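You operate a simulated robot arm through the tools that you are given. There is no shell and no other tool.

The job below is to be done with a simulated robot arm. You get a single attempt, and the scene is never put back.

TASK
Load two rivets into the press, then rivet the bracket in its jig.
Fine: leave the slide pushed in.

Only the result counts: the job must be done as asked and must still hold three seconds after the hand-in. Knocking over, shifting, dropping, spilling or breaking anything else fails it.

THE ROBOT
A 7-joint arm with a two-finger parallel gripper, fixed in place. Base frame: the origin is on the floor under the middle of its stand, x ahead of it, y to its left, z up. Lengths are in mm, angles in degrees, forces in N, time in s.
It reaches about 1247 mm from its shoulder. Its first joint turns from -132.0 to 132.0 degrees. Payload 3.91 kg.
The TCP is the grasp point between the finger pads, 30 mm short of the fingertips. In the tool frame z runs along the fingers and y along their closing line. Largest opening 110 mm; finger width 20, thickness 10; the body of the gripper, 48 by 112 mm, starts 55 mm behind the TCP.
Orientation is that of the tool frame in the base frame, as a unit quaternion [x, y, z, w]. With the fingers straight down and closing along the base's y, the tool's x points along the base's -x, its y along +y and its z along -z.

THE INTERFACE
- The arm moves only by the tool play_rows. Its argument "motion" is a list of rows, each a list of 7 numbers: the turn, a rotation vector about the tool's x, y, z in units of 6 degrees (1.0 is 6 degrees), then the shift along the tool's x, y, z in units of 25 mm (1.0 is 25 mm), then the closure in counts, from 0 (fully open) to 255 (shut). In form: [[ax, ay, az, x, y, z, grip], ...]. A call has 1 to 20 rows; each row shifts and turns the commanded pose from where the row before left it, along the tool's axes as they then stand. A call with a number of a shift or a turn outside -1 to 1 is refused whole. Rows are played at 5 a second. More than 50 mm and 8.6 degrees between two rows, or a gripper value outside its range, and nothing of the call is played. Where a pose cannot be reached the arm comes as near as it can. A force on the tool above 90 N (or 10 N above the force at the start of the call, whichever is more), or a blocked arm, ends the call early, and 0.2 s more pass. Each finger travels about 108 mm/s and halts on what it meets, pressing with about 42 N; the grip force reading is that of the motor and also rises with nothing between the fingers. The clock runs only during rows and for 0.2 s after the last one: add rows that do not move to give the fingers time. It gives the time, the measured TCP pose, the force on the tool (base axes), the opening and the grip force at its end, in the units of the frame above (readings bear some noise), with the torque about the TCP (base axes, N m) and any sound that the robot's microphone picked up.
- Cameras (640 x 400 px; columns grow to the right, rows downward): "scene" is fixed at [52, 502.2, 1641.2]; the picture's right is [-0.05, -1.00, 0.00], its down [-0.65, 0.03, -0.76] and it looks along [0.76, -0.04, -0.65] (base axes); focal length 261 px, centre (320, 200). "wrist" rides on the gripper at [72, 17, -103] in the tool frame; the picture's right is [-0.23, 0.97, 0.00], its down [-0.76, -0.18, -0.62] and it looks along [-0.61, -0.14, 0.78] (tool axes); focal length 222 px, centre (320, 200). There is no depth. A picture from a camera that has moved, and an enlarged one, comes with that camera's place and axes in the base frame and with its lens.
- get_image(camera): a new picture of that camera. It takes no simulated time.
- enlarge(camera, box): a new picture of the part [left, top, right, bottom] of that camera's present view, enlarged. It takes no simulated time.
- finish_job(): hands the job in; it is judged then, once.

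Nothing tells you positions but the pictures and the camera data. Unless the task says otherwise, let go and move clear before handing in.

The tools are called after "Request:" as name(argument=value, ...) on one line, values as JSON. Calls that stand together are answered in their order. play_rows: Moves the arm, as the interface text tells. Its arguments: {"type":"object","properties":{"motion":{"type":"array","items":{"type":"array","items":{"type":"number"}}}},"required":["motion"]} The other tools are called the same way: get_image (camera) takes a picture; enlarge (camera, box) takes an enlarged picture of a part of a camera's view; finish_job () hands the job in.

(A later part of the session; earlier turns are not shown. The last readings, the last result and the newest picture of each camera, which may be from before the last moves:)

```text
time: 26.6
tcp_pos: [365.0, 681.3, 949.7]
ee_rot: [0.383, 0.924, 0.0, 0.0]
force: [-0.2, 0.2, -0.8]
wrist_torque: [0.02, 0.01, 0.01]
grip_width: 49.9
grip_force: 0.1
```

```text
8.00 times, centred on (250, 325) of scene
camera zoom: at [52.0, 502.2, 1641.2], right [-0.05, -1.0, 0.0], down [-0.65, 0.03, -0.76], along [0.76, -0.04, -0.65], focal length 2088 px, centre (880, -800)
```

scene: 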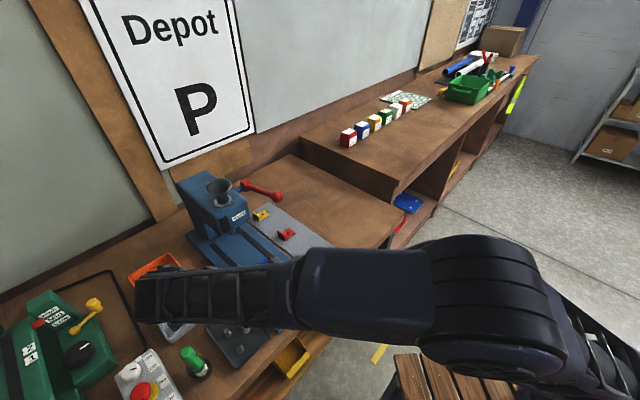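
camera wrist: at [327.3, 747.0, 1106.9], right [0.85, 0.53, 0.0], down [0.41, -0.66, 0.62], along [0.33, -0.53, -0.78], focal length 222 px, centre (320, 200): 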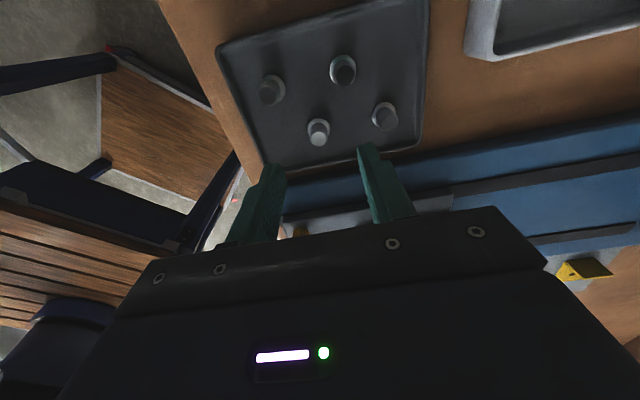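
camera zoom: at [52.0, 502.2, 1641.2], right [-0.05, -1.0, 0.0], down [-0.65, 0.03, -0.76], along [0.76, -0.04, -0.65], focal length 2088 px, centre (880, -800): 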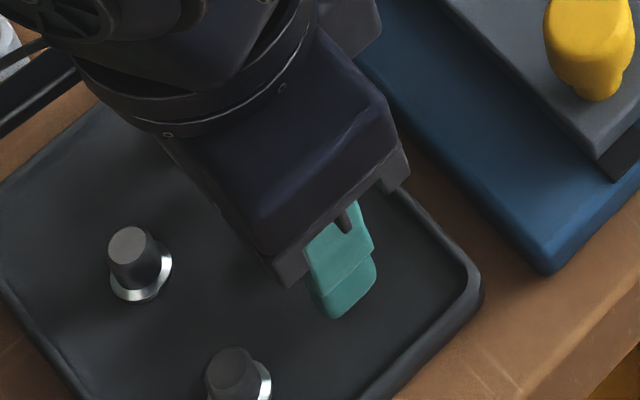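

The rivet sits between the pads. I'll nudge 2 mm toward centre and close.

Request:
play_rows(motion=[[0, 0, 0, 0.08, 0, 0, 139], [0, 0, 0, 0, 0, 0, 255], [0, 0, 0, 0, 0, 0, 255], [0, 0, 0, 0, 0, 0, 255], [0, 0, 0, 0, 0, 0, 255]])

Request:
enlarge(camera="wrist", box=[240, 110, 400, 210])

```text
time: 27.8
tcp_pos: [362.4, 684.5, 951.2]
ee_rot: [0.382, 0.924, -0.001, 0.0]
force: [-0.3, -0.7, 0.5]
wrist_torque: [-0.04, 0.03, 0.06]
grip_width: 9.9
grip_force: 41.7
```

```text
4.00 times, centred on (320, 160) of wrist
camera zoom: at [325.6, 748.1, 1054.9], right [0.85, 0.53, 0.0], down [0.41, -0.66, 0.62], along [0.33, -0.53, -0.78], focal length 888 px, centre (320, 360)
```

zoom: 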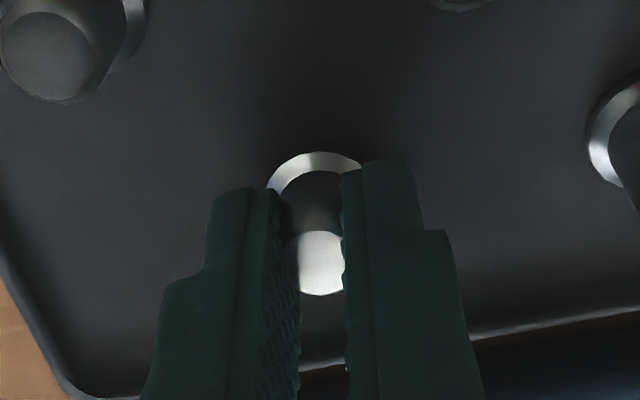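

The rivet is held, with the grip at 9.9 mm. I'll lift straight up clear of everything.

Request:
play_rows(motion=[[0, 0, 0, 0, 0, -0.4, 255], [0, 0, 0, 0, 0, -0.8, 255], [0, 0, 0, 0, 0, -0.95, 255], [0, 0, 0, 0, 0, -0.95, 255], [0, 0, 0, 0, 0, -0.95, 255], [0, 0, 0, 0, 0, -0.95, 255], [0, 0, 0, 0, 0, -0.95, 255], [0, 0, 0, 0, 0, -0.95, 255], [0, 0, 0, 0, 0, -0.95, 255], [0, 0, 0, 0, 0, -0.95, 255], [0, 0, 0, 0, 0, -0.95, 255], [0, 0, 0, 0, 0, -0.95, 255], [0, 0, 0, 0, 0, -0.95, 255], [0, 0, 0, 0, 0, -0.6, 255], [0, 0, 0, 0, 0, 0, 255]])

Request:
get_image(camera="wrist")

Request:
enlarge(camera="scene", box=[150, 150, 310, 250])

```text
time: 31.0
tcp_pos: [364.4, 684.2, 1256.1]
ee_rot: [0.383, 0.924, 0.0, 0.0]
force: [1.0, -0.1, 0.6]
wrist_torque: [-0.05, 0.02, 0.0]
grip_width: 9.1
grip_force: 41.9
```

```text
taken
camera wrist: at [325.3, 749.0, 1361.0], right [0.85, 0.53, 0.0], down [0.41, -0.66, 0.62], along [0.33, -0.53, -0.78], focal length 222 px, centre (320, 200)
```

wrist: 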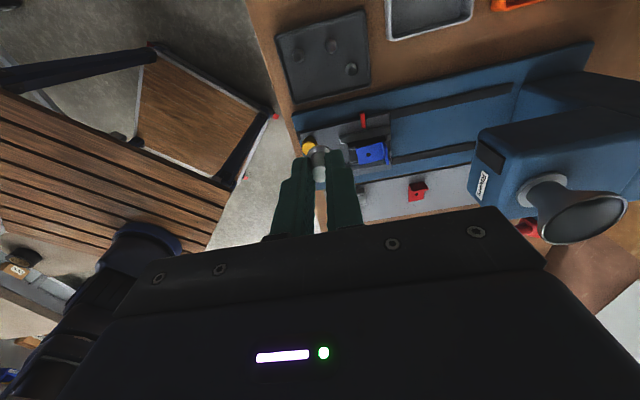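

```text
4.00 times, centred on (230, 200) of scene
camera zoom: at [52.0, 502.2, 1641.2], right [-0.05, -1.0, 0.0], down [-0.65, 0.03, -0.76], along [0.76, -0.04, -0.65], focal length 1044 px, centre (680, 200)
```

zoom: 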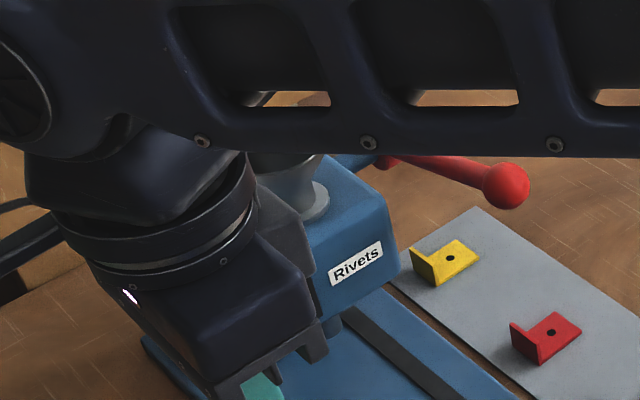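

The funnel still measures at about (644, 758). I'll carry the rivet over it at a safe height and check the alignment.

Request:
play_rows(motion=[[0, 0, 0, -0.485, 0.828, 0, 255], [0, 0, 0, -0.485, 0.828, 0, 255], [0, 0, 0, -0.485, 0.828, 0, 255], [0, 0, 0, -0.485, 0.828, 0, 255], [0, 0, 0, -0.485, 0.828, 0, 255], [0, 0, 0, -0.485, 0.828, 0, 255], [0, 0, 0, -0.485, 0.828, 0, 255], [0, 0, 0, -0.485, 0.828, 0, 255], [0, 0, 0, -0.485, 0.828, 0, 255], [0, 0, 0, -0.485, 0.828, 0, 255], [0, 0, 0, -0.485, 0.828, 0, 255], [0, 0, 0, -0.485, 0.828, 0, 255], [0, 0, 0, 0, 0, 0, 255], [0, 0, 0, 0, 0, 0, 255]])

Request:
get_image(camera="wrist")

Request:
enlarge(camera="wrist", box=[220, 80, 420, 230])

Request:
enlarge(camera="scene", box=[150, 130, 310, 250])

```text
time: 34.0
tcp_pos: [633.6, 742.0, 1251.2]
ee_rot: [0.383, 0.924, 0.0, 0.0]
force: [1.0, 0.7, 0.3]
wrist_torque: [-0.04, -0.02, -0.01]
grip_width: 9.2
grip_force: 41.9
out of reach, approached as far as the arm can: row 12
```

```text
taken
camera wrist: at [595.0, 807.0, 1355.2], right [0.85, 0.53, 0.0], down [0.41, -0.66, 0.62], along [0.33, -0.53, -0.78], focal length 222 px, centre (320, 200)
```

wrist: 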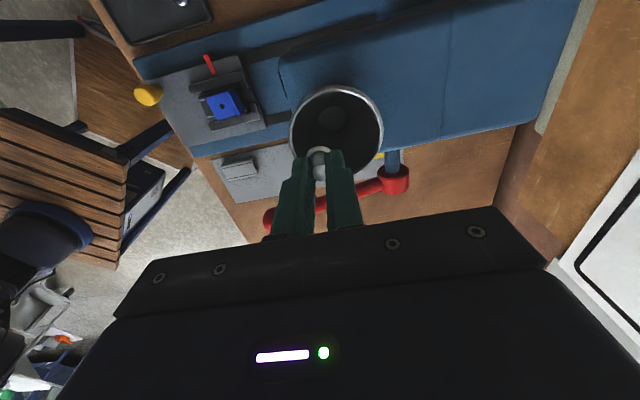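

```text
2.67 times, centred on (320, 155) of wrist
camera zoom: at [595.0, 807.0, 1355.2], right [0.85, 0.53, 0.0], down [0.41, -0.66, 0.62], along [0.33, -0.53, -0.78], focal length 592 px, centre (320, 320)
```

zoom: 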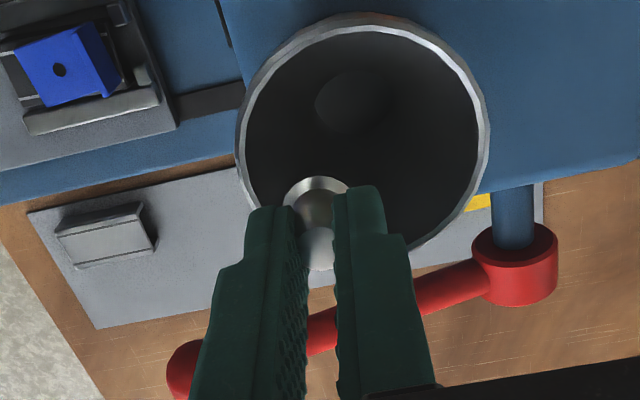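

```text
3.33 times, centred on (230, 190) of scene
camera zoom: at [52.0, 502.2, 1641.2], right [-0.05, -1.0, 0.0], down [-0.65, 0.03, -0.76], along [0.76, -0.04, -0.65], focal length 870 px, centre (620, 233)
```

zoom: 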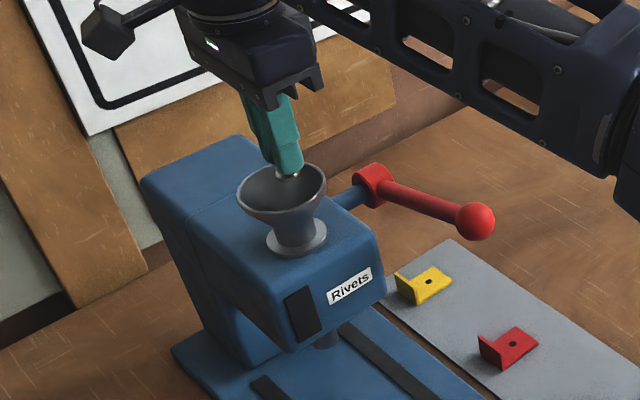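

The rivet is over the funnel mouth but about 17 mm short of centre, because the arm hit its reach limit at this height. Lowering slightly should gain some reach.

Request:
play_rows(motion=[[0, 0, 0, 0, 0, 0.3, 255], [0, 0, 0, 0, 0, 0.3, 255], [0, 0, 0, 0, 0, 0, 255]])

Request:
enlarge(camera="wrist", box=[220, 80, 420, 230])

```text
time: 34.8
tcp_pos: [632.3, 740.5, 1236.3]
ee_rot: [0.383, 0.924, -0.001, 0.0]
force: [0.1, -1.1, -0.3]
wrist_torque: [0.0, 0.01, -0.01]
grip_width: 9.1
grip_force: 42.2
```

```text
2.67 times, centred on (320, 155) of wrist
camera zoom: at [594.3, 805.9, 1340.6], right [0.85, 0.53, 0.0], down [0.41, -0.66, 0.62], along [0.33, -0.53, -0.78], focal length 592 px, centre (320, 320)
```

zoom: 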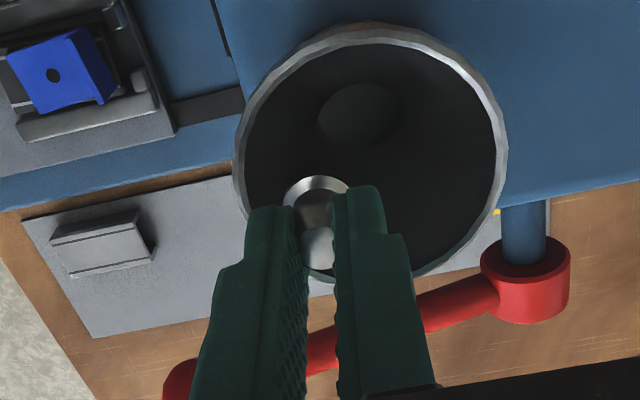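

Request:
play_rows(motion=[[0, 0, 0, 0.145, 0.33, 0.1, 255], [0, 0, 0, 0.145, 0.33, 0.1, 255], [0, 0, 0, 0, 0, 0, 255]])

Request:
enlarge(camera="wrist", box=[220, 80, 420, 230])

Request:
enlarge(camera="scene", box=[180, 140, 280, 220])

```text
time: 35.6
tcp_pos: [636.1, 752.9, 1229.1]
ee_rot: [0.383, 0.924, 0.0, 0.001]
force: [-0.1, 0.2, 0.6]
wrist_torque: [-0.01, 0.01, -0.01]
grip_width: 9.0
grip_force: 41.9
out of reach, approached as far as the arm can: row 2
```

```text
2.67 times, centred on (320, 155) of wrist
camera zoom: at [598.2, 816.9, 1333.2], right [0.85, 0.53, 0.0], down [0.41, -0.66, 0.62], along [0.33, -0.53, -0.78], focal length 592 px, centre (320, 320)
```

zoom: 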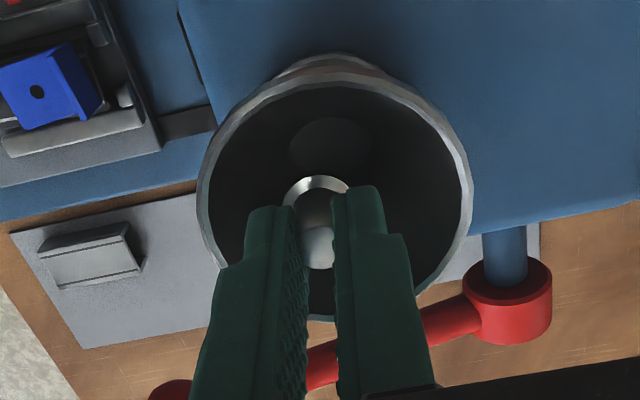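

```text
5.00 times, centred on (230, 180) of scene
camera zoom: at [52.0, 502.2, 1641.2], right [-0.05, -1.0, 0.0], down [-0.65, 0.03, -0.76], along [0.76, -0.04, -0.65], focal length 1305 px, centre (770, 300)
```

zoom: 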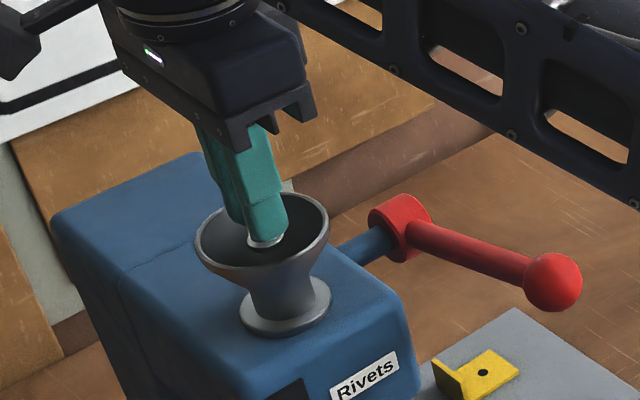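

The rivet is now within 5 mm of the funnel axis with its flange at rim level. I'll open only partway so the fingers don't touch the rim, letting the rivet drop in.

Request:
play_rows(motion=[[0, 0, 0, 0, 0, 0, 190], [0, 0, 0, 0, 0, 0, 190], [0, 0, 0, 0, 0, 0, 190], [0, 0, 0, 0, 0, 0, 190], [0, 0, 0, 0, 0, 0, 190]])

Request:
enlarge(camera="wrist", box=[220, 80, 420, 230])

Request:
enlarge(camera="scene", box=[180, 140, 280, 220])

```text
time: 36.8
tcp_pos: [636.3, 753.4, 1228.2]
ee_rot: [0.384, 0.923, 0.0, 0.0]
force: [-0.1, 0.4, 0.4]
wrist_torque: [0.02, -0.01, 0.01]
grip_width: 28.1
grip_force: 0.1
```

```text
2.67 times, centred on (320, 155) of wrist
camera zoom: at [598.2, 816.8, 1333.3], right [0.85, 0.53, 0.0], down [0.41, -0.66, 0.62], along [0.33, -0.53, -0.78], focal length 592 px, centre (320, 320)
```

zoom: 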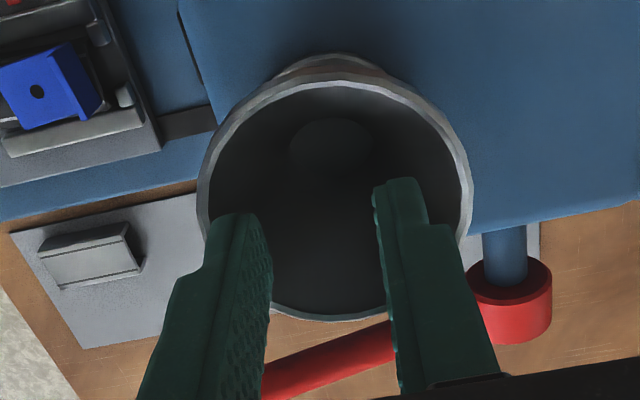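

```text
5.00 times, centred on (230, 180) of scene
camera zoom: at [52.0, 502.2, 1641.2], right [-0.05, -1.0, 0.0], down [-0.65, 0.03, -0.76], along [0.76, -0.04, -0.65], focal length 1305 px, centre (770, 300)
```

zoom: 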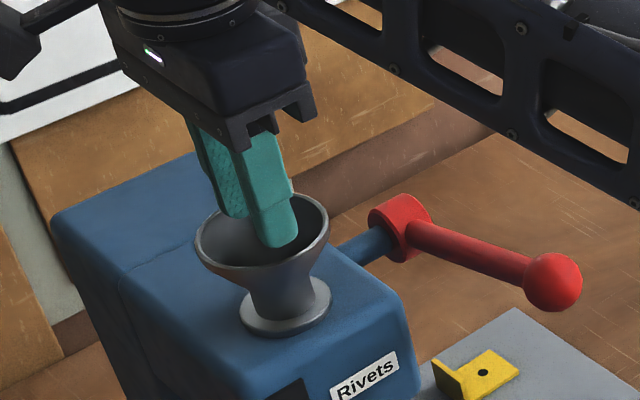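

The rivet dropped into the funnel and is out of sight. I'll go back for the second rivet, R2.

Request:
play_rows(motion=[[0, 0, 0, 0, -0.15, -0.5, 190], [0, 0, 0, 0, -0.15, -0.5, 190], [0, 0, 0, 0.731, -0.83, -0.2, 190], [0, 0, 0, 0.731, -0.83, 0, 139], [0, 0, 0, 0.731, -0.83, 0, 139], [0, 0, 0, 0.731, -0.83, 0, 139], [0, 0, 0, 0.731, -0.83, 0, 139], [0, 0, 0, 0.731, -0.83, 0, 139], [0, 0, 0, 0.731, -0.83, 0, 139], [0, 0, 0, 0.731, -0.83, 0, 139], [0, 0, 0, 0.731, -0.83, 0, 139], [0, 0, 0, 0.731, -0.83, 0, 139], [0, 0, 0, 0, 0, 0.9, 139], [0, 0, 0, 0, 0, 0.9, 139], [0, 0, 0, 0, 0, 0.9, 139], [0, 0, 0, 0, 0, 0.9, 139], [0, 0, 0, 0, 0, 0.9, 139], [0, 0, 0, 0, 0, 0.9, 139], [0, 0, 0, 0, 0, 0.9, 139], [0, 0, 0, 0, 0, 0, 139]])

Request:
get_image(camera="wrist")

Request:
enlarge(camera="wrist", box=[220, 40, 420, 190])

Request:
enlarge(camera="scene", box=[170, 160, 350, 340])

```text
time: 41.0
tcp_pos: [353.0, 728.4, 1101.3]
ee_rot: [0.383, 0.924, 0.0, 0.0]
force: [0.5, -0.3, 0.1]
wrist_torque: [0.01, 0.01, 0.0]
grip_width: 49.9
grip_force: 0.0
```

```text
taken
camera wrist: at [315.0, 793.6, 1205.8], right [0.85, 0.53, 0.0], down [0.41, -0.66, 0.62], along [0.33, -0.53, -0.78], focal length 222 px, centre (320, 200)
```

wrist: 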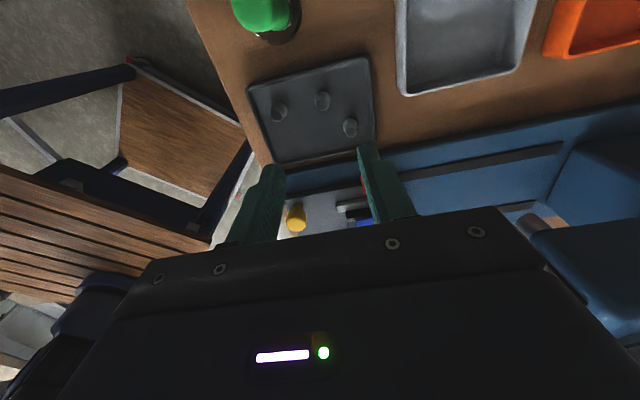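

```text
2.67 times, centred on (320, 115) of wrist
camera zoom: at [315.0, 793.6, 1205.8], right [0.85, 0.53, 0.0], down [0.41, -0.66, 0.62], along [0.33, -0.53, -0.78], focal length 592 px, centre (320, 427)
```

zoom: 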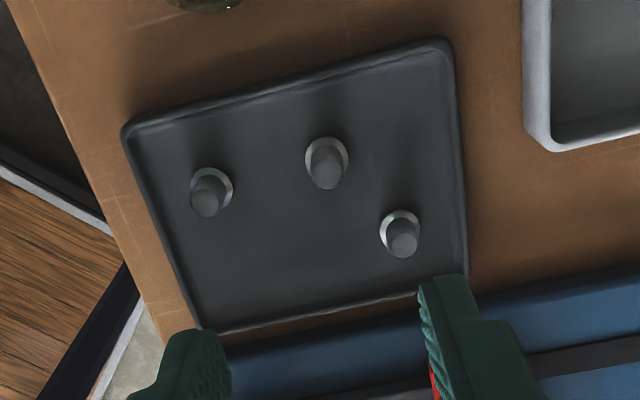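

```text
2.22 times, centred on (260, 250) of scene
camera zoom: at [52.0, 502.2, 1641.2], right [-0.05, -1.0, 0.0], down [-0.65, 0.03, -0.76], along [0.76, -0.04, -0.65], focal length 580 px, centre (453, 89)
```

zoom: 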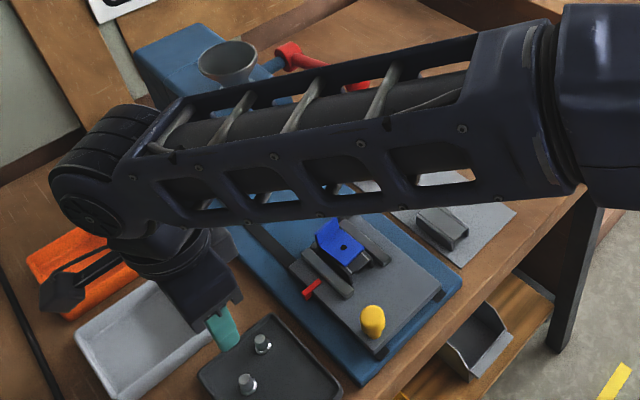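

R2 measures (356.6, 732.2), and the neighbouring rivets clear the finger path. I'll align and descend onto it.

Request:
play_rows(motion=[[0, 0, 0, 0.02, 0.12, 0, 139], [0, 0, 0, 0, 0, 0.9, 139], [0, 0, 0, 0, 0, 0.9, 139], [0, 0, 0, 0, 0, 0.9, 139], [0, 0, 0, 0, 0, 0.9, 139], [0, 0, 0, 0, 0, 0.9, 139], [0, 0, 0, 0, 0, 0.9, 139], [0, 0, 0, 0, 0, 0.6, 139], [0, 0, 0, 0, 0, 0, 139], [0, 0, 0, 0, 0, 0, 139]])

Request:
enlarge(camera="wrist", box=[220, 80, 420, 210])

```text
time: 43.2
tcp_pos: [356.1, 731.6, 951.2]
ee_rot: [0.382, 0.924, 0.0, -0.001]
force: [0.4, -0.1, 0.7]
wrist_torque: [0.01, 0.01, 0.03]
grip_width: 50.3
grip_force: 0.1
```

```text
3.08 times, centred on (320, 145) of wrist
camera zoom: at [317.7, 796.2, 1055.5], right [0.85, 0.53, 0.0], down [0.41, -0.66, 0.62], along [0.33, -0.53, -0.78], focal length 684 px, centre (320, 369)
```

zoom: 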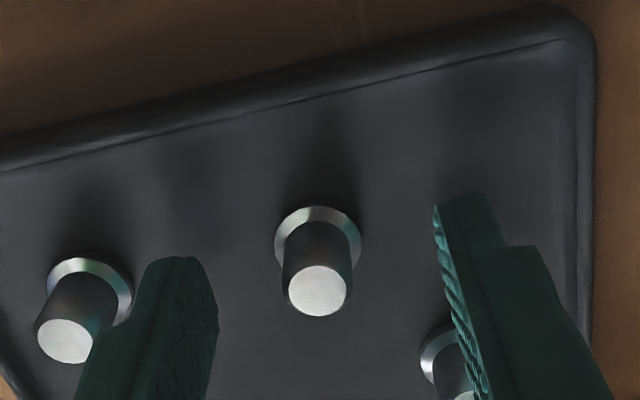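

Centred. I'll close on it and lift.

Request:
play_rows(motion=[[0, 0, 0, 0, 0, 0, 255], [0, 0, 0, 0, 0, 0, 255], [0, 0, 0, 0, 0, 0, 255], [0, 0, 0, 0, 0, 0, 255], [0, 0, 0, 0, 0, -0.4, 255], [0, 0, 0, 0, 0, -0.8, 255], [0, 0, 0, 0, 0, -0.95, 255], [0, 0, 0, 0, 0, -0.95, 255], [0, 0, 0, 0, 0, -0.95, 255], [0, 0, 0, 0, 0, -0.95, 255], [0, 0, 0, 0, 0, -0.95, 255], [0, 0, 0, 0, 0, -0.95, 255], [0, 0, 0, 0, 0, -0.95, 255], [0, 0, 0, 0, 0, -0.95, 255], [0, 0, 0, 0, 0, -0.95, 255], [0, 0, 0, 0, 0, -0.95, 255], [0, 0, 0, 0, 0, -0.8, 255], [0, 0, 0, 0, 0, 0, 255]])

Request:
get_image(camera="wrist")

```text
time: 47.0
tcp_pos: [355.4, 732.1, 1237.4]
ee_rot: [0.382, 0.924, 0.0, 0.0]
force: [-0.6, -0.1, 0.1]
wrist_torque: [-0.01, 0.02, 0.01]
grip_width: 9.4
grip_force: 41.7
```

```text
taken
camera wrist: at [317.9, 797.1, 1343.0], right [0.85, 0.53, 0.0], down [0.41, -0.66, 0.62], along [0.33, -0.53, -0.78], focal length 222 px, centre (320, 200)
```

wrist: 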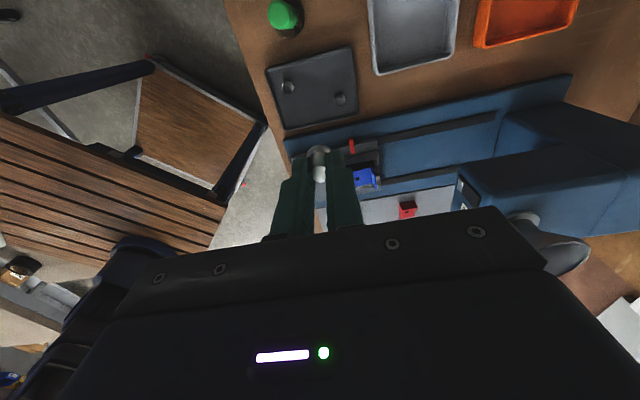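

Request:
play_rows(motion=[[0, 0, 0, -0.73, 0.83, -0.3, 255], [0, 0, 0, -0.73, 0.83, 0, 255], [0, 0, 0, -0.73, 0.83, 0, 255], [0, 0, 0, -0.73, 0.83, 0, 255], [0, 0, 0, -0.73, 0.83, 0, 255], [0, 0, 0, -0.73, 0.83, 0, 255], [0, 0, 0, -0.73, 0.83, 0, 255], [0, 0, 0, -0.73, 0.83, 0, 255], [0, 0, 0, -0.73, 0.83, 0, 255], [0, 0, 0, -0.6, 0.6, 0, 255], [0, 0, 0, 0, 0, 0.3, 255], [0, 0, 0, 0, 0, 0.3, 255], [0, 0, 0, 0, 0, 0, 255], [0, 0, 0, 0, 0, 0, 255]])

Request:
enlarge(camera="wrist", box=[220, 80, 420, 230])

Request:
enlarge(camera="scene", box=[180, 140, 280, 220])

```text
time: 50.0
tcp_pos: [625.5, 750.0, 1231.7]
ee_rot: [0.383, 0.924, 0.0, 0.0]
force: [0.2, 0.1, -0.8]
wrist_torque: [0.01, 0.01, 0.01]
grip_width: 9.0
grip_force: 42.1
```

```text
2.67 times, centred on (320, 155) of wrist
camera zoom: at [586.9, 813.7, 1335.8], right [0.85, 0.53, 0.0], down [0.41, -0.66, 0.62], along [0.33, -0.53, -0.78], focal length 592 px, centre (320, 320)
```

zoom: 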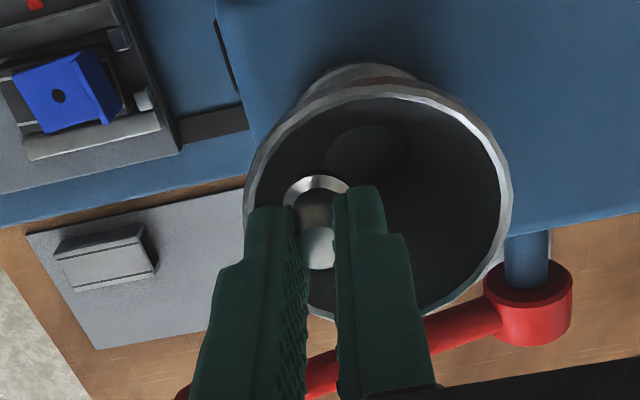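

```text
5.00 times, centred on (230, 180) of scene
camera zoom: at [52.0, 502.2, 1641.2], right [-0.05, -1.0, 0.0], down [-0.65, 0.03, -0.76], along [0.76, -0.04, -0.65], focal length 1305 px, centre (770, 300)
```

zoom: 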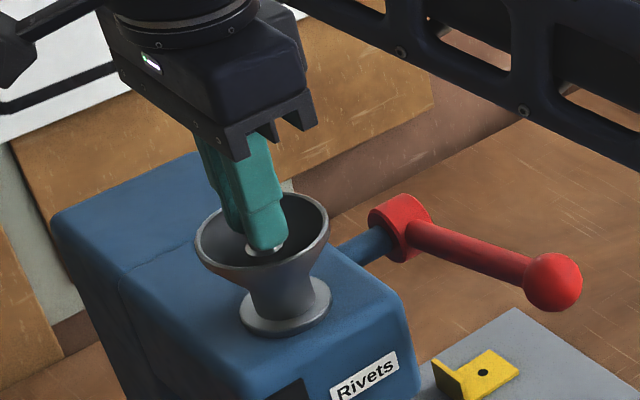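

I'm about 15 mm short of the funnel axis, so I'll nudge forward.

Request:
play_rows(motion=[[0, 0, 0, -0.08, 0.28, 0.08, 255], [0, 0, 0, -0.08, 0.25, 0, 255], [0, 0, 0, 0, 0, 0, 255]])

Request:
enlarge(camera="wrist", box=[220, 80, 420, 230])

```text
time: 50.8
tcp_pos: [636.6, 752.9, 1226.8]
ee_rot: [0.383, 0.924, 0.0, 0.0]
force: [-0.2, 0.1, -0.4]
wrist_torque: [-0.03, 0.02, 0.02]
grip_width: 9.0
grip_force: 42.2
out of reach, approached as far as the arm can: row 2
```

```text
2.67 times, centred on (320, 155) of wrist
camera zoom: at [597.6, 816.7, 1331.9], right [0.85, 0.53, 0.0], down [0.41, -0.66, 0.62], along [0.33, -0.53, -0.78], focal length 592 px, centre (320, 320)
```

zoom: 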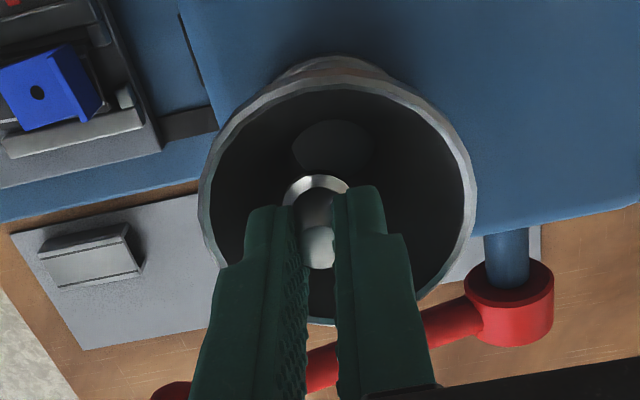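

This is the same place that worked for the first rivet. I'll release the second one.

Request:
play_rows(motion=[[0, 0, 0, 0, 0, 0, 190], [0, 0, 0, 0, 0, 0, 190], [0, 0, 0, 0, 0, 0, 190], [0, 0, 0, 0, 0, 0, 190], [0, 0, 0, 0, 0, 0, 190]])

Request:
enlarge(camera="wrist", box=[220, 80, 420, 230])

Request:
enlarge(camera="scene", box=[180, 140, 280, 240])

```text
time: 52.0
tcp_pos: [636.8, 753.0, 1228.3]
ee_rot: [0.383, 0.924, 0.0, 0.0]
force: [-0.2, 0.5, -1.2]
wrist_torque: [-0.01, -0.04, -0.02]
grip_width: 28.0
grip_force: 0.0
```

```text
2.67 times, centred on (320, 155) of wrist
camera zoom: at [597.5, 816.7, 1331.8], right [0.85, 0.53, 0.0], down [0.41, -0.66, 0.62], along [0.33, -0.53, -0.78], focal length 592 px, centre (320, 320)
```

zoom: 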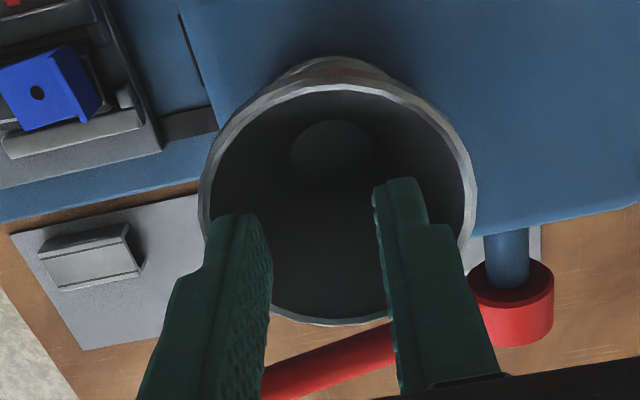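

```text
4.00 times, centred on (230, 190) of scene
camera zoom: at [52.0, 502.2, 1641.2], right [-0.05, -1.0, 0.0], down [-0.65, 0.03, -0.76], along [0.76, -0.04, -0.65], focal length 1044 px, centre (680, 240)
```

zoom: 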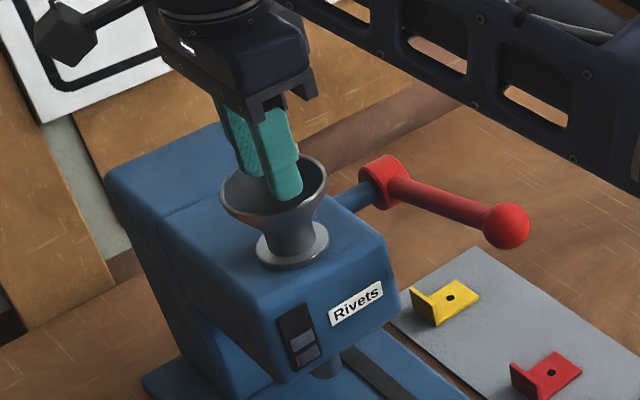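

The press window now shows two rivets loaded. Before pushing the slide I want to confirm the bracket's flange clears the ram, so I'll retract, turn back to the press heading and take a low front view.

Request:
play_rows(motion=[[0, 0, 0, 0, -0.15, -0.5, 190], [0, 0, 0, 0, -0.15, -0.5, 190], [0, 0, 0, 0, -0.95, 0, 190], [0, 0, 0, 0, -0.98, 0, 190], [0, 0, 0, 0, -0.98, 0, 190], [0, 0, 0, 0, -0.98, 0, 190], [0, 0, 0, 0, -0.98, 0, 190], [0, 0, 0, 0, -0.98, 0, 190], [0, 0, 0, 0, -0.98, 0, 190], [0, 0, 0, 0, -0.98, 0, 190], [0, 0, 0, 0, -0.98, 0, 190], [0, 0, 0, 0, -0.98, 0, 190], [0, 0, 0, 0, -0.98, 0, 190], [0, 0, -1, 0, 0, 0, 190], [0, 0, -1, 0, 0, 0, 190], [0, 0, -1, 0, 0, 0, 190], [0, 0, -1, 0, 0, 0, 190], [0, 0, -1, 0, 0, 0, 190], [0, 0, -1, 0, 0, 0, 190], [0, 0, -1, 0, 0, 0, 190]])

Request:
enlarge(camera="scene", box=[180, 140, 280, 240])

```text
time: 56.2
tcp_pos: [440.0, 556.9, 1253.8]
ee_rot: [0.027, 1.0, 0.0, 0.0]
force: [0.2, 0.0, -0.5]
wrist_torque: [-0.02, 0.01, -0.03]
grip_width: 27.9
grip_force: 0.1
```

```text
4.00 times, centred on (230, 190) of scene
camera zoom: at [52.0, 502.2, 1641.2], right [-0.05, -1.0, 0.0], down [-0.65, 0.03, -0.76], along [0.76, -0.04, -0.65], focal length 1044 px, centre (680, 240)
```

zoom: 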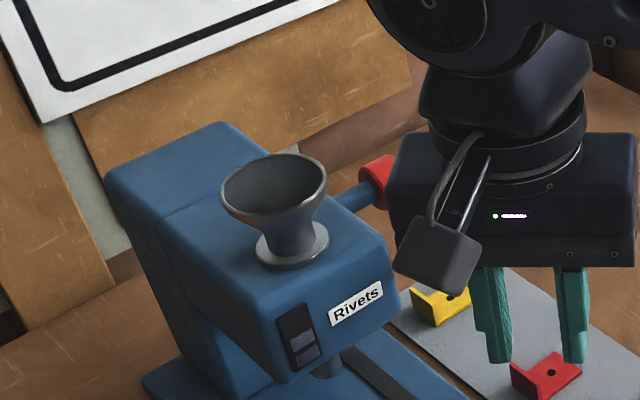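

Request:
play_rows(motion=[[0, 0, -1, 0, 0, 0, 190], [0, 0, -1, 0, 0, 0, 190], [0, 0, -1, 0, 0, 0, 190], [0, 0, -1, 0, 0, 0, 190], [0, 0, -1, 0, 0, 0, 190], [0, 0, -1, 0, 0, 0, 190], [0, 0, -1, 0, 0, 0, 190], [0, 0, -1, 0, 0, 0, 190], [0, 0, 0, 0.85, 0.13, 0, 190], [0, 0, 0, 0.85, 0.13, 0, 190], [0, 0, 0, 0.85, 0.13, 0.5, 190], [0, 0, 0, 0.85, 0.13, 0.9, 190], [0, 0, 0, 0.85, 0.13, 0.9, 190], [0, 0, 0, 0, 0, 0.95, 190], [0, 0, 0, 0, 0, 0.95, 190], [0, 0, 0, 0, 0, 0.95, 190], [0, 0, 0, 0, 0, 0.95, 190], [0, 0, 0, 0, 0, 0.95, 190], [0, 0, 0, 0, 0, 0.95, 190], [0, 0, 0, 0, 0, 0.95, 190]])

Request:
get_image(camera="scene")

```text
time: 60.4
tcp_pos: [353.8, 493.5, 1029.8]
ee_rot: [-0.383, 0.924, 0.0, 0.0]
force: [0.4, 0.5, -0.3]
wrist_torque: [0.03, 0.0, 0.03]
grip_width: 28.3
grip_force: 0.0
```

```text
taken
```

scene: 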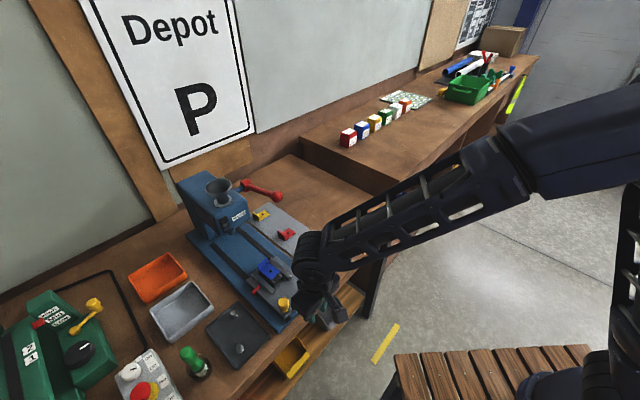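

Now I'll tilt 54° to look nearly horizontally along the press axis.

Request:
play_rows(motion=[[0, -1, 0, 0, 0, 0, 190], [0, -1, 0, 0, 0, 0, 190], [0, -1, 0, 0, 0, 0, 190], [0, -1, 0, 0, 0, 0, 190], [0, -1, 0, 0, 0, 0, 190], [0, -1, 0, 0, 0, 0, 190], [0, -1, 0, 0, 0, 0, 190], [0, -1, 0, 0, 0, 0, 190], [0, -1, 0, 0, 0, 0, 190], [0, 0, 0, 0, 0, 0, 190], [0, 0, 0, 0, 0, 0, 190]])

Request:
get_image(camera="wrist")

Request:
enlarge(camera="wrist", box=[240, 90, 400, 220])

```text
time: 62.8
tcp_pos: [354.4, 493.6, 1029.4]
ee_rot: [-0.339, 0.824, 0.173, 0.421]
force: [0.1, -0.8, -0.2]
wrist_torque: [0.0, 0.02, -0.02]
grip_width: 28.3
grip_force: 0.1
```

```text
taken
camera wrist: at [253.9, 417.2, 1032.0], right [-0.59, 0.78, 0.18], down [0.09, -0.17, 0.98], along [0.8, 0.6, 0.03], focal length 222 px, centre (320, 200)
```

wrist: 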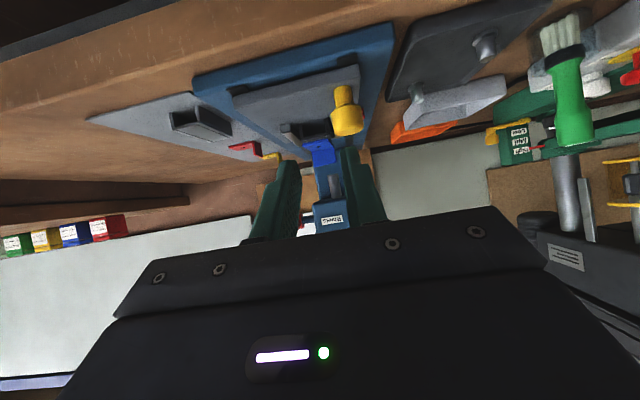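

```text
3.08 times, centred on (320, 155) of wrist
camera zoom: at [253.9, 417.2, 1032.0], right [-0.59, 0.78, 0.18], down [0.09, -0.17, 0.98], along [0.8, 0.6, 0.03], focal length 684 px, centre (320, 338)
```

zoom: 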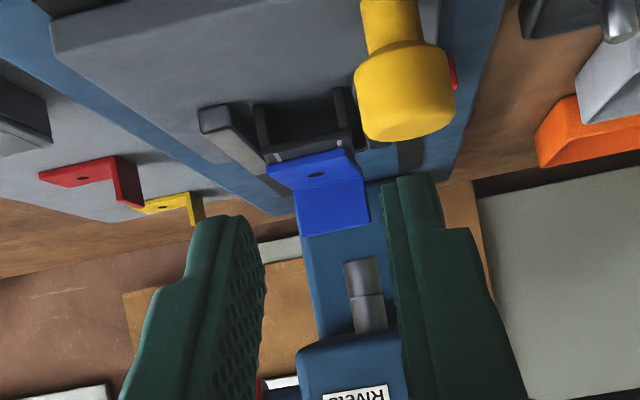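

The ram's lower end is about 8–10 mm above the flange top, so the slide can be pushed in safely. I'll straighten the tool and hover over the yellow knob.

Request:
play_rows(motion=[[0, 1, 0, 0, 0, 0, 190], [0, 1, 0, 0, 0, 0, 190], [0, 1, 0, 0, 0, 0, 190], [0, 1, 0, 0, 0, 0, 190], [0, 1, 0, 0, 0, 0, 190], [0, 1, 0, 0, 0, 0, 190], [0, 1, 0, 0, 0, 0, 190], [0, 1, 0, 0, 0, 0, 190], [0, 1, 0, 0, 0, 0, 190], [0, 0, 0, 0, 0, -0.9, 116], [0, 0, 0, 0, 0, -0.9, 116], [0, 0, 0, -0.972, 0.237, 0, 116], [0, 0, 0, -0.972, 0.237, 0, 116], [0, 0, 0, -0.972, 0.237, 0, 116], [0, 0, 0, -0.972, 0.237, 0, 116], [0, 0, 0, 0, 0, 0, 116], [0, 0, 0, 0, 0, 0, 116]])

Request:
get_image(camera="wrist")

Request:
enlarge(camera="wrist", box=[220, 60, 420, 210])

Request:
enlarge(camera="scene", box=[240, 250, 340, 330])

```text
time: 66.4
tcp_pos: [407.5, 580.0, 1074.3]
ee_rot: [-0.382, 0.924, 0.001, 0.0]
force: [-0.4, -0.7, 0.4]
wrist_torque: [0.0, 0.03, -0.05]
grip_width: 60.1
grip_force: 0.2
```

```text
taken
camera wrist: at [344.7, 541.4, 1178.1], right [-0.53, 0.85, 0.0], down [0.66, 0.41, 0.62], along [0.53, 0.33, -0.78], focal length 222 px, centre (320, 200)
```

wrist: 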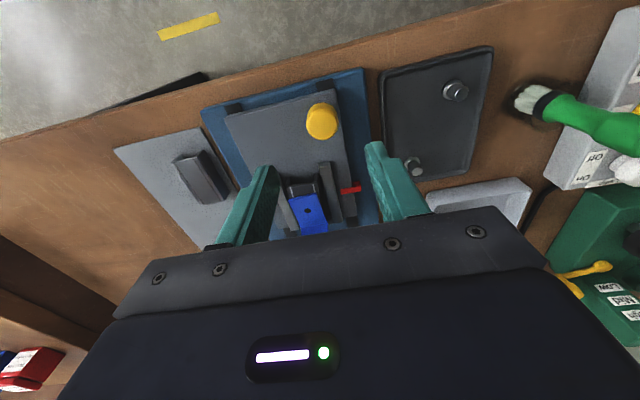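

```text
2.67 times, centred on (320, 135) of wrist
camera zoom: at [344.7, 541.4, 1178.1], right [-0.53, 0.85, 0.0], down [0.66, 0.41, 0.62], along [0.53, 0.33, -0.78], focal length 592 px, centre (320, 373)
```

zoom: 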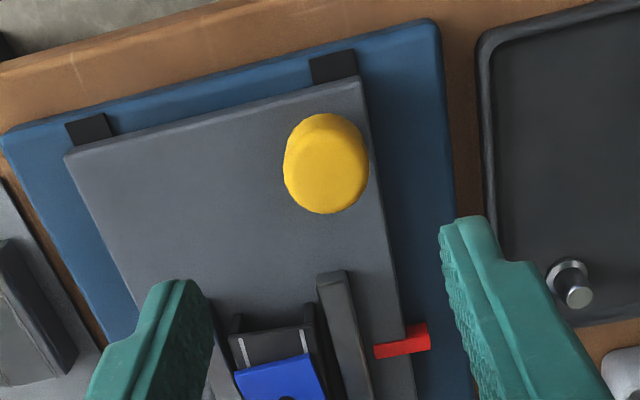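

```text
5.00 times, centred on (290, 290) of scene
camera zoom: at [52.0, 502.2, 1641.2], right [-0.05, -1.0, 0.0], down [-0.65, 0.03, -0.76], along [0.76, -0.04, -0.65], focal length 1305 px, centre (470, -250)
```

zoom: 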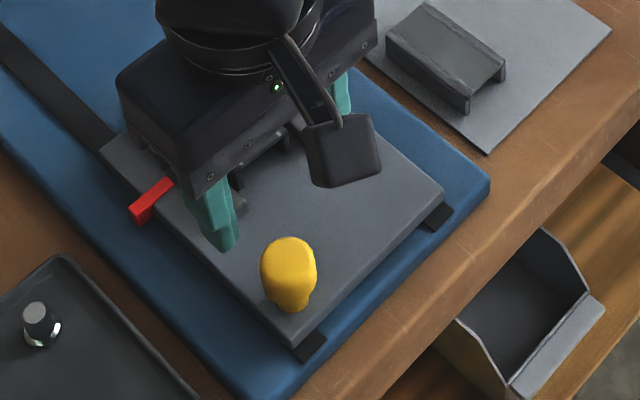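

The knob top measures (402.5, 581, ~985) and is about 26 mm wide. I'll align, lower the open fingers around it and grip it.

Request:
play_rows(motion=[[0, 0, 0, 0.12, 0.164, 0, 116], [0, 0, 0, 0, 0, 0.86, 116], [0, 0, 0, 0, 0, 0.86, 116], [0, 0, 0, 0, 0, 0.86, 116], [0, 0, 0, 0, 0, 0.86, 116], [0, 0, 0, 0, 0, 0, 116], [0, 0, 0, 0, 0, 0, 116]])

Request:
get_image(camera="wrist")

Request:
enlarge(camera="scene", box=[250, 260, 330, 320])

```text
time: 68.0
tcp_pos: [400.0, 578.6, 988.0]
ee_rot: [-0.383, 0.924, 0.0, -0.001]
force: [0.2, 0.2, 0.1]
wrist_torque: [0.0, -0.03, 0.02]
grip_width: 60.0
grip_force: 0.1
```

```text
taken
camera wrist: at [338.2, 541.4, 1093.3], right [-0.53, 0.85, 0.0], down [0.66, 0.41, 0.62], along [0.53, 0.33, -0.78], focal length 222 px, centre (320, 200)
```

wrist: 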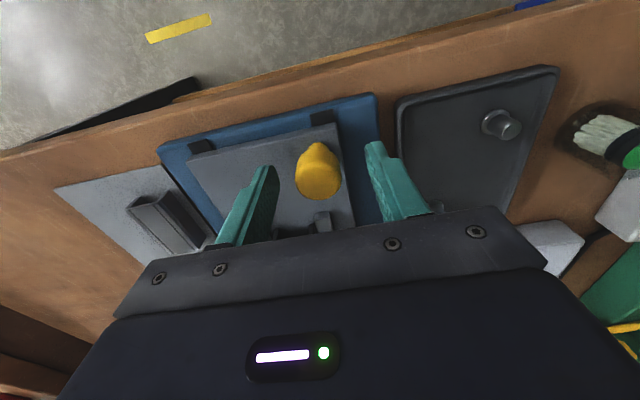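

```text
6.67 times, centred on (290, 290) of scene
camera zoom: at [52.0, 502.2, 1641.2], right [-0.05, -1.0, 0.0], down [-0.65, 0.03, -0.76], along [0.76, -0.04, -0.65], focal length 1740 px, centre (520, -400)
```

zoom: 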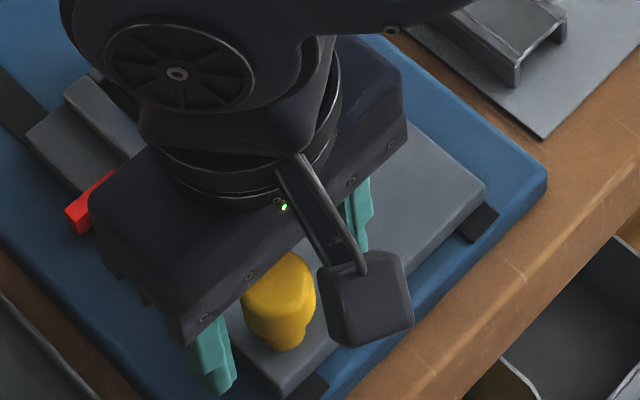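

The knob is between the fingers but about 5 mm behind the pad centres. I'll shift back slightly and grip.

Request:
play_rows(motion=[[0, 0, 0, 0.2, 0, 0, 116], [0, 0, 0, 0, 0, 0, 255], [0, 0, 0, 0, 0, 0, 255], [0, 0, 0, 0, 0, 0, 255], [0, 0, 0, 0, 0, 0, 255]])

Request:
enlarge(camera="wrist", box=[220, 90, 420, 230])

Request:
enlarge(camera="scene", box=[170, 160, 350, 340])

```text
time: 69.2
tcp_pos: [399.0, 574.5, 987.7]
ee_rot: [-0.382, 0.924, 0.0, 0.0]
force: [22.1, -20.8, 5.2]
wrist_torque: [-0.58, -0.8, -0.29]
grip_width: 29.4
grip_force: 45.1
```

```text
2.86 times, centred on (320, 160) of wrist
camera zoom: at [336.2, 536.9, 1092.8], right [-0.53, 0.85, 0.0], down [0.66, 0.41, 0.62], along [0.53, 0.33, -0.78], focal length 635 px, centre (320, 314)
```

zoom: 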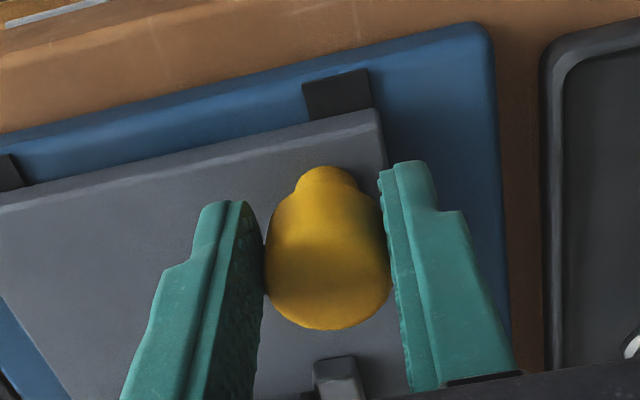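

```text
2.22 times, centred on (260, 250) of scene
camera zoom: at [52.0, 502.2, 1641.2], right [-0.05, -1.0, 0.0], down [-0.65, 0.03, -0.76], along [0.76, -0.04, -0.65], focal length 580 px, centre (453, 89)
```

zoom: 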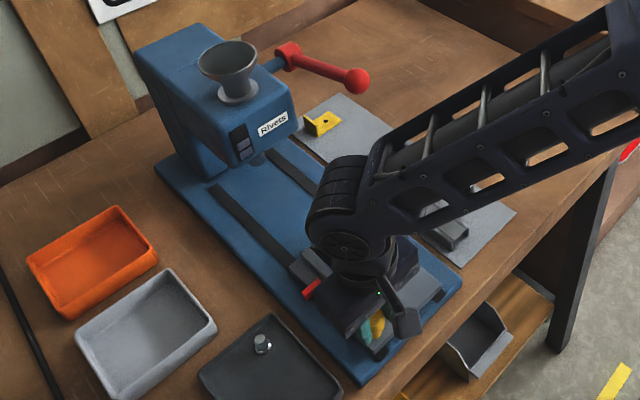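

The knob is gripped but there's about 30 N of sideways load, so I'll shift slightly to the right to relax it.

Request:
play_rows(motion=[[0, 0, 0, 0, -0.06, 0, 255], [0, 0, 0, 0, 0, 0, 255]])

```text
time: 69.8
tcp_pos: [397.9, 574.0, 988.7]
ee_rot: [-0.382, 0.924, 0.0, -0.001]
force: [19.3, -11.9, 2.6]
wrist_torque: [-0.34, -0.55, -0.19]
grip_width: 29.3
grip_force: 45.3
```

Request:
play_rows(motion=[[0, 0, 0, 0, -0.08, 0, 255], [0, 0, 0, 0, -0.06, 0, 255], [0, 0, 0, 0, 0, 0, 255]])

```text
time: 70.6
tcp_pos: [399.2, 574.4, 988.4]
ee_rot: [-0.383, 0.924, 0.0, 0.0]
force: [-8.9, 21.8, -3.7]
wrist_torque: [0.93, 0.26, 0.17]
grip_width: 29.4
grip_force: 44.7
```

Request:
play_rows(motion=[[0, 0, 0, 0, 0.065, 0, 255], [0, 0, 0, 0, 0, 0, 255]])

```text
time: 71.2
tcp_pos: [398.8, 574.2, 988.2]
ee_rot: [-0.383, 0.924, 0.0, 0.001]
force: [-14.8, 19.4, 1.8]
wrist_torque: [0.7, 0.38, 0.25]
grip_width: 29.3
grip_force: 44.9
```

Request:
play_rows(motion=[[0, 0, 0, 0, 0.06, 0, 255], [0, 0, 0, 0, 0, 0, 255]])

```text
time: 71.8
tcp_pos: [398.3, 574.3, 988.2]
ee_rot: [-0.381, 0.924, 0.0, 0.001]
force: [-8.0, 7.2, 16.6]
wrist_torque: [-0.26, 0.64, 0.06]
grip_width: 29.2
grip_force: 45.1
```

The side load is down to about 10 N. I'll start pushing the slide in slowly.

Request:
play_rows(motion=[[0, 0, 0, -0.2, 0, 0, 255], [0, 0, 0, -0.3, 0, 0, 255], [0, 0, 0, -0.3, 0, 0, 255], [0, 0, 0, -0.3, 0, 0, 255]])

Request:
enlarge(camera="scene", box=[170, 160, 350, 340])

```text
time: 72.8
tcp_pos: [418.1, 593.3, 988.0]
ee_rot: [-0.383, 0.924, -0.001, 0.0]
force: [-8.5, 7.1, 10.6]
wrist_torque: [0.24, 0.35, 0.12]
grip_width: 29.3
grip_force: 44.5
```

```text
2.22 times, centred on (260, 250) of scene
camera zoom: at [52.0, 502.2, 1641.2], right [-0.05, -1.0, 0.0], down [-0.65, 0.03, -0.76], along [0.76, -0.04, -0.65], focal length 580 px, centre (453, 89)
```

zoom: 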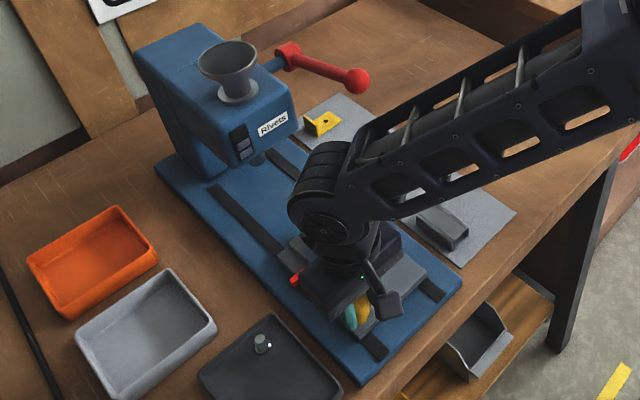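

The slide is moving freely. In its final position the upright gripper would come within a few millimetres of the press head, so I'll let go here, tilt the tool back about 25° and re-grip for the rest of the push.

Request:
play_rows(motion=[[0, 0, 0, 0, 0, 0, 116], [0, 0, 0, 0, 0, 0, 116], [0, -0.85, 0, 0, 0, 0, 116], [0, -0.85, 0, 0, 0, 0, 116], [0, -0.85, 0, 0, 0, 0, 116], [0, -0.85, 0, 0, 0, 0, 116], [0, -0.85, 0, 0, 0, 0, 116], [0, 0, 0, 0, 0, 0, 116]])

Request:
get_image(camera="wrist")

Request:
enlarge(camera="wrist", box=[220, 90, 420, 230])

```text
time: 74.6
tcp_pos: [417.4, 594.5, 988.4]
ee_rot: [-0.374, 0.901, 0.085, 0.203]
force: [-0.3, 0.8, 0.2]
wrist_torque: [0.04, -0.01, 0.03]
grip_width: 59.8
grip_force: 0.2
```

```text
taken
camera wrist: at [329.4, 529.4, 1051.2], right [-0.54, 0.83, 0.1], down [0.42, 0.17, 0.89], along [0.73, 0.53, -0.44], focal length 222 px, centre (320, 200)
```

wrist: 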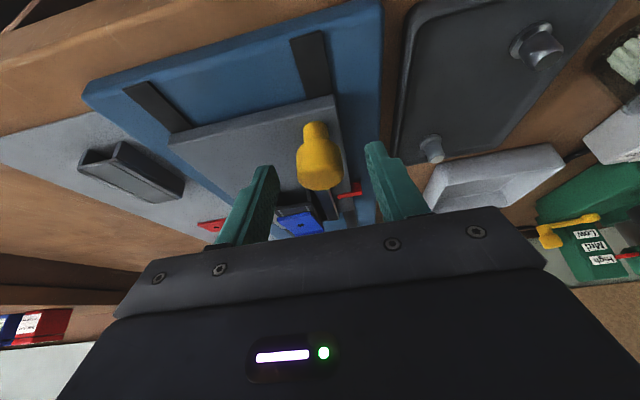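

```text
2.86 times, centred on (320, 160) of wrist
camera zoom: at [329.4, 529.4, 1051.2], right [-0.54, 0.83, 0.1], down [0.42, 0.17, 0.89], along [0.73, 0.53, -0.44], focal length 635 px, centre (320, 314)
```

zoom: 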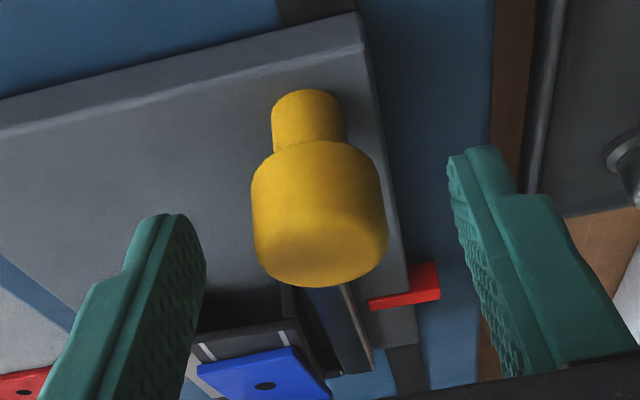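

Request:
play_rows(motion=[[0, 0, 0, 0, 0, 0, 255], [0, 0, 0, 0, 0, 0, 255], [0, 0, 0, 0, 0, 0, 255], [0, 0, 0, 0, 0, 0, 255]])

Request:
enlarge(camera="wrist", box=[220, 90, 420, 230])

```text
time: 75.6
tcp_pos: [418.3, 593.2, 988.1]
ee_rot: [-0.373, 0.901, 0.085, 0.203]
force: [-0.5, 1.8, 0.4]
wrist_torque: [0.06, 0.01, 0.02]
grip_width: 29.2
grip_force: 45.6
```

```text
2.86 times, centred on (320, 160) of wrist
camera zoom: at [329.3, 529.5, 1051.2], right [-0.54, 0.83, 0.1], down [0.42, 0.17, 0.89], along [0.73, 0.53, -0.44], focal length 635 px, centre (320, 314)
```

zoom: 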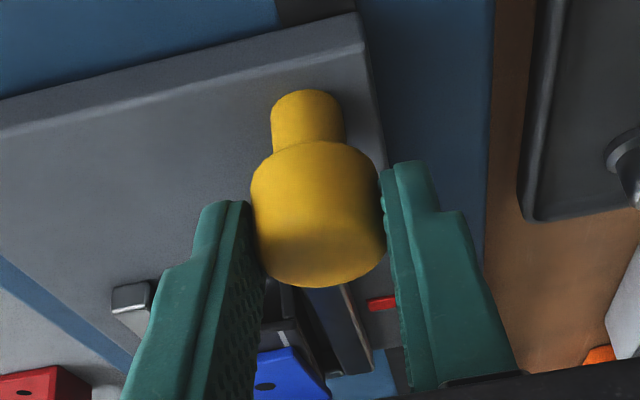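

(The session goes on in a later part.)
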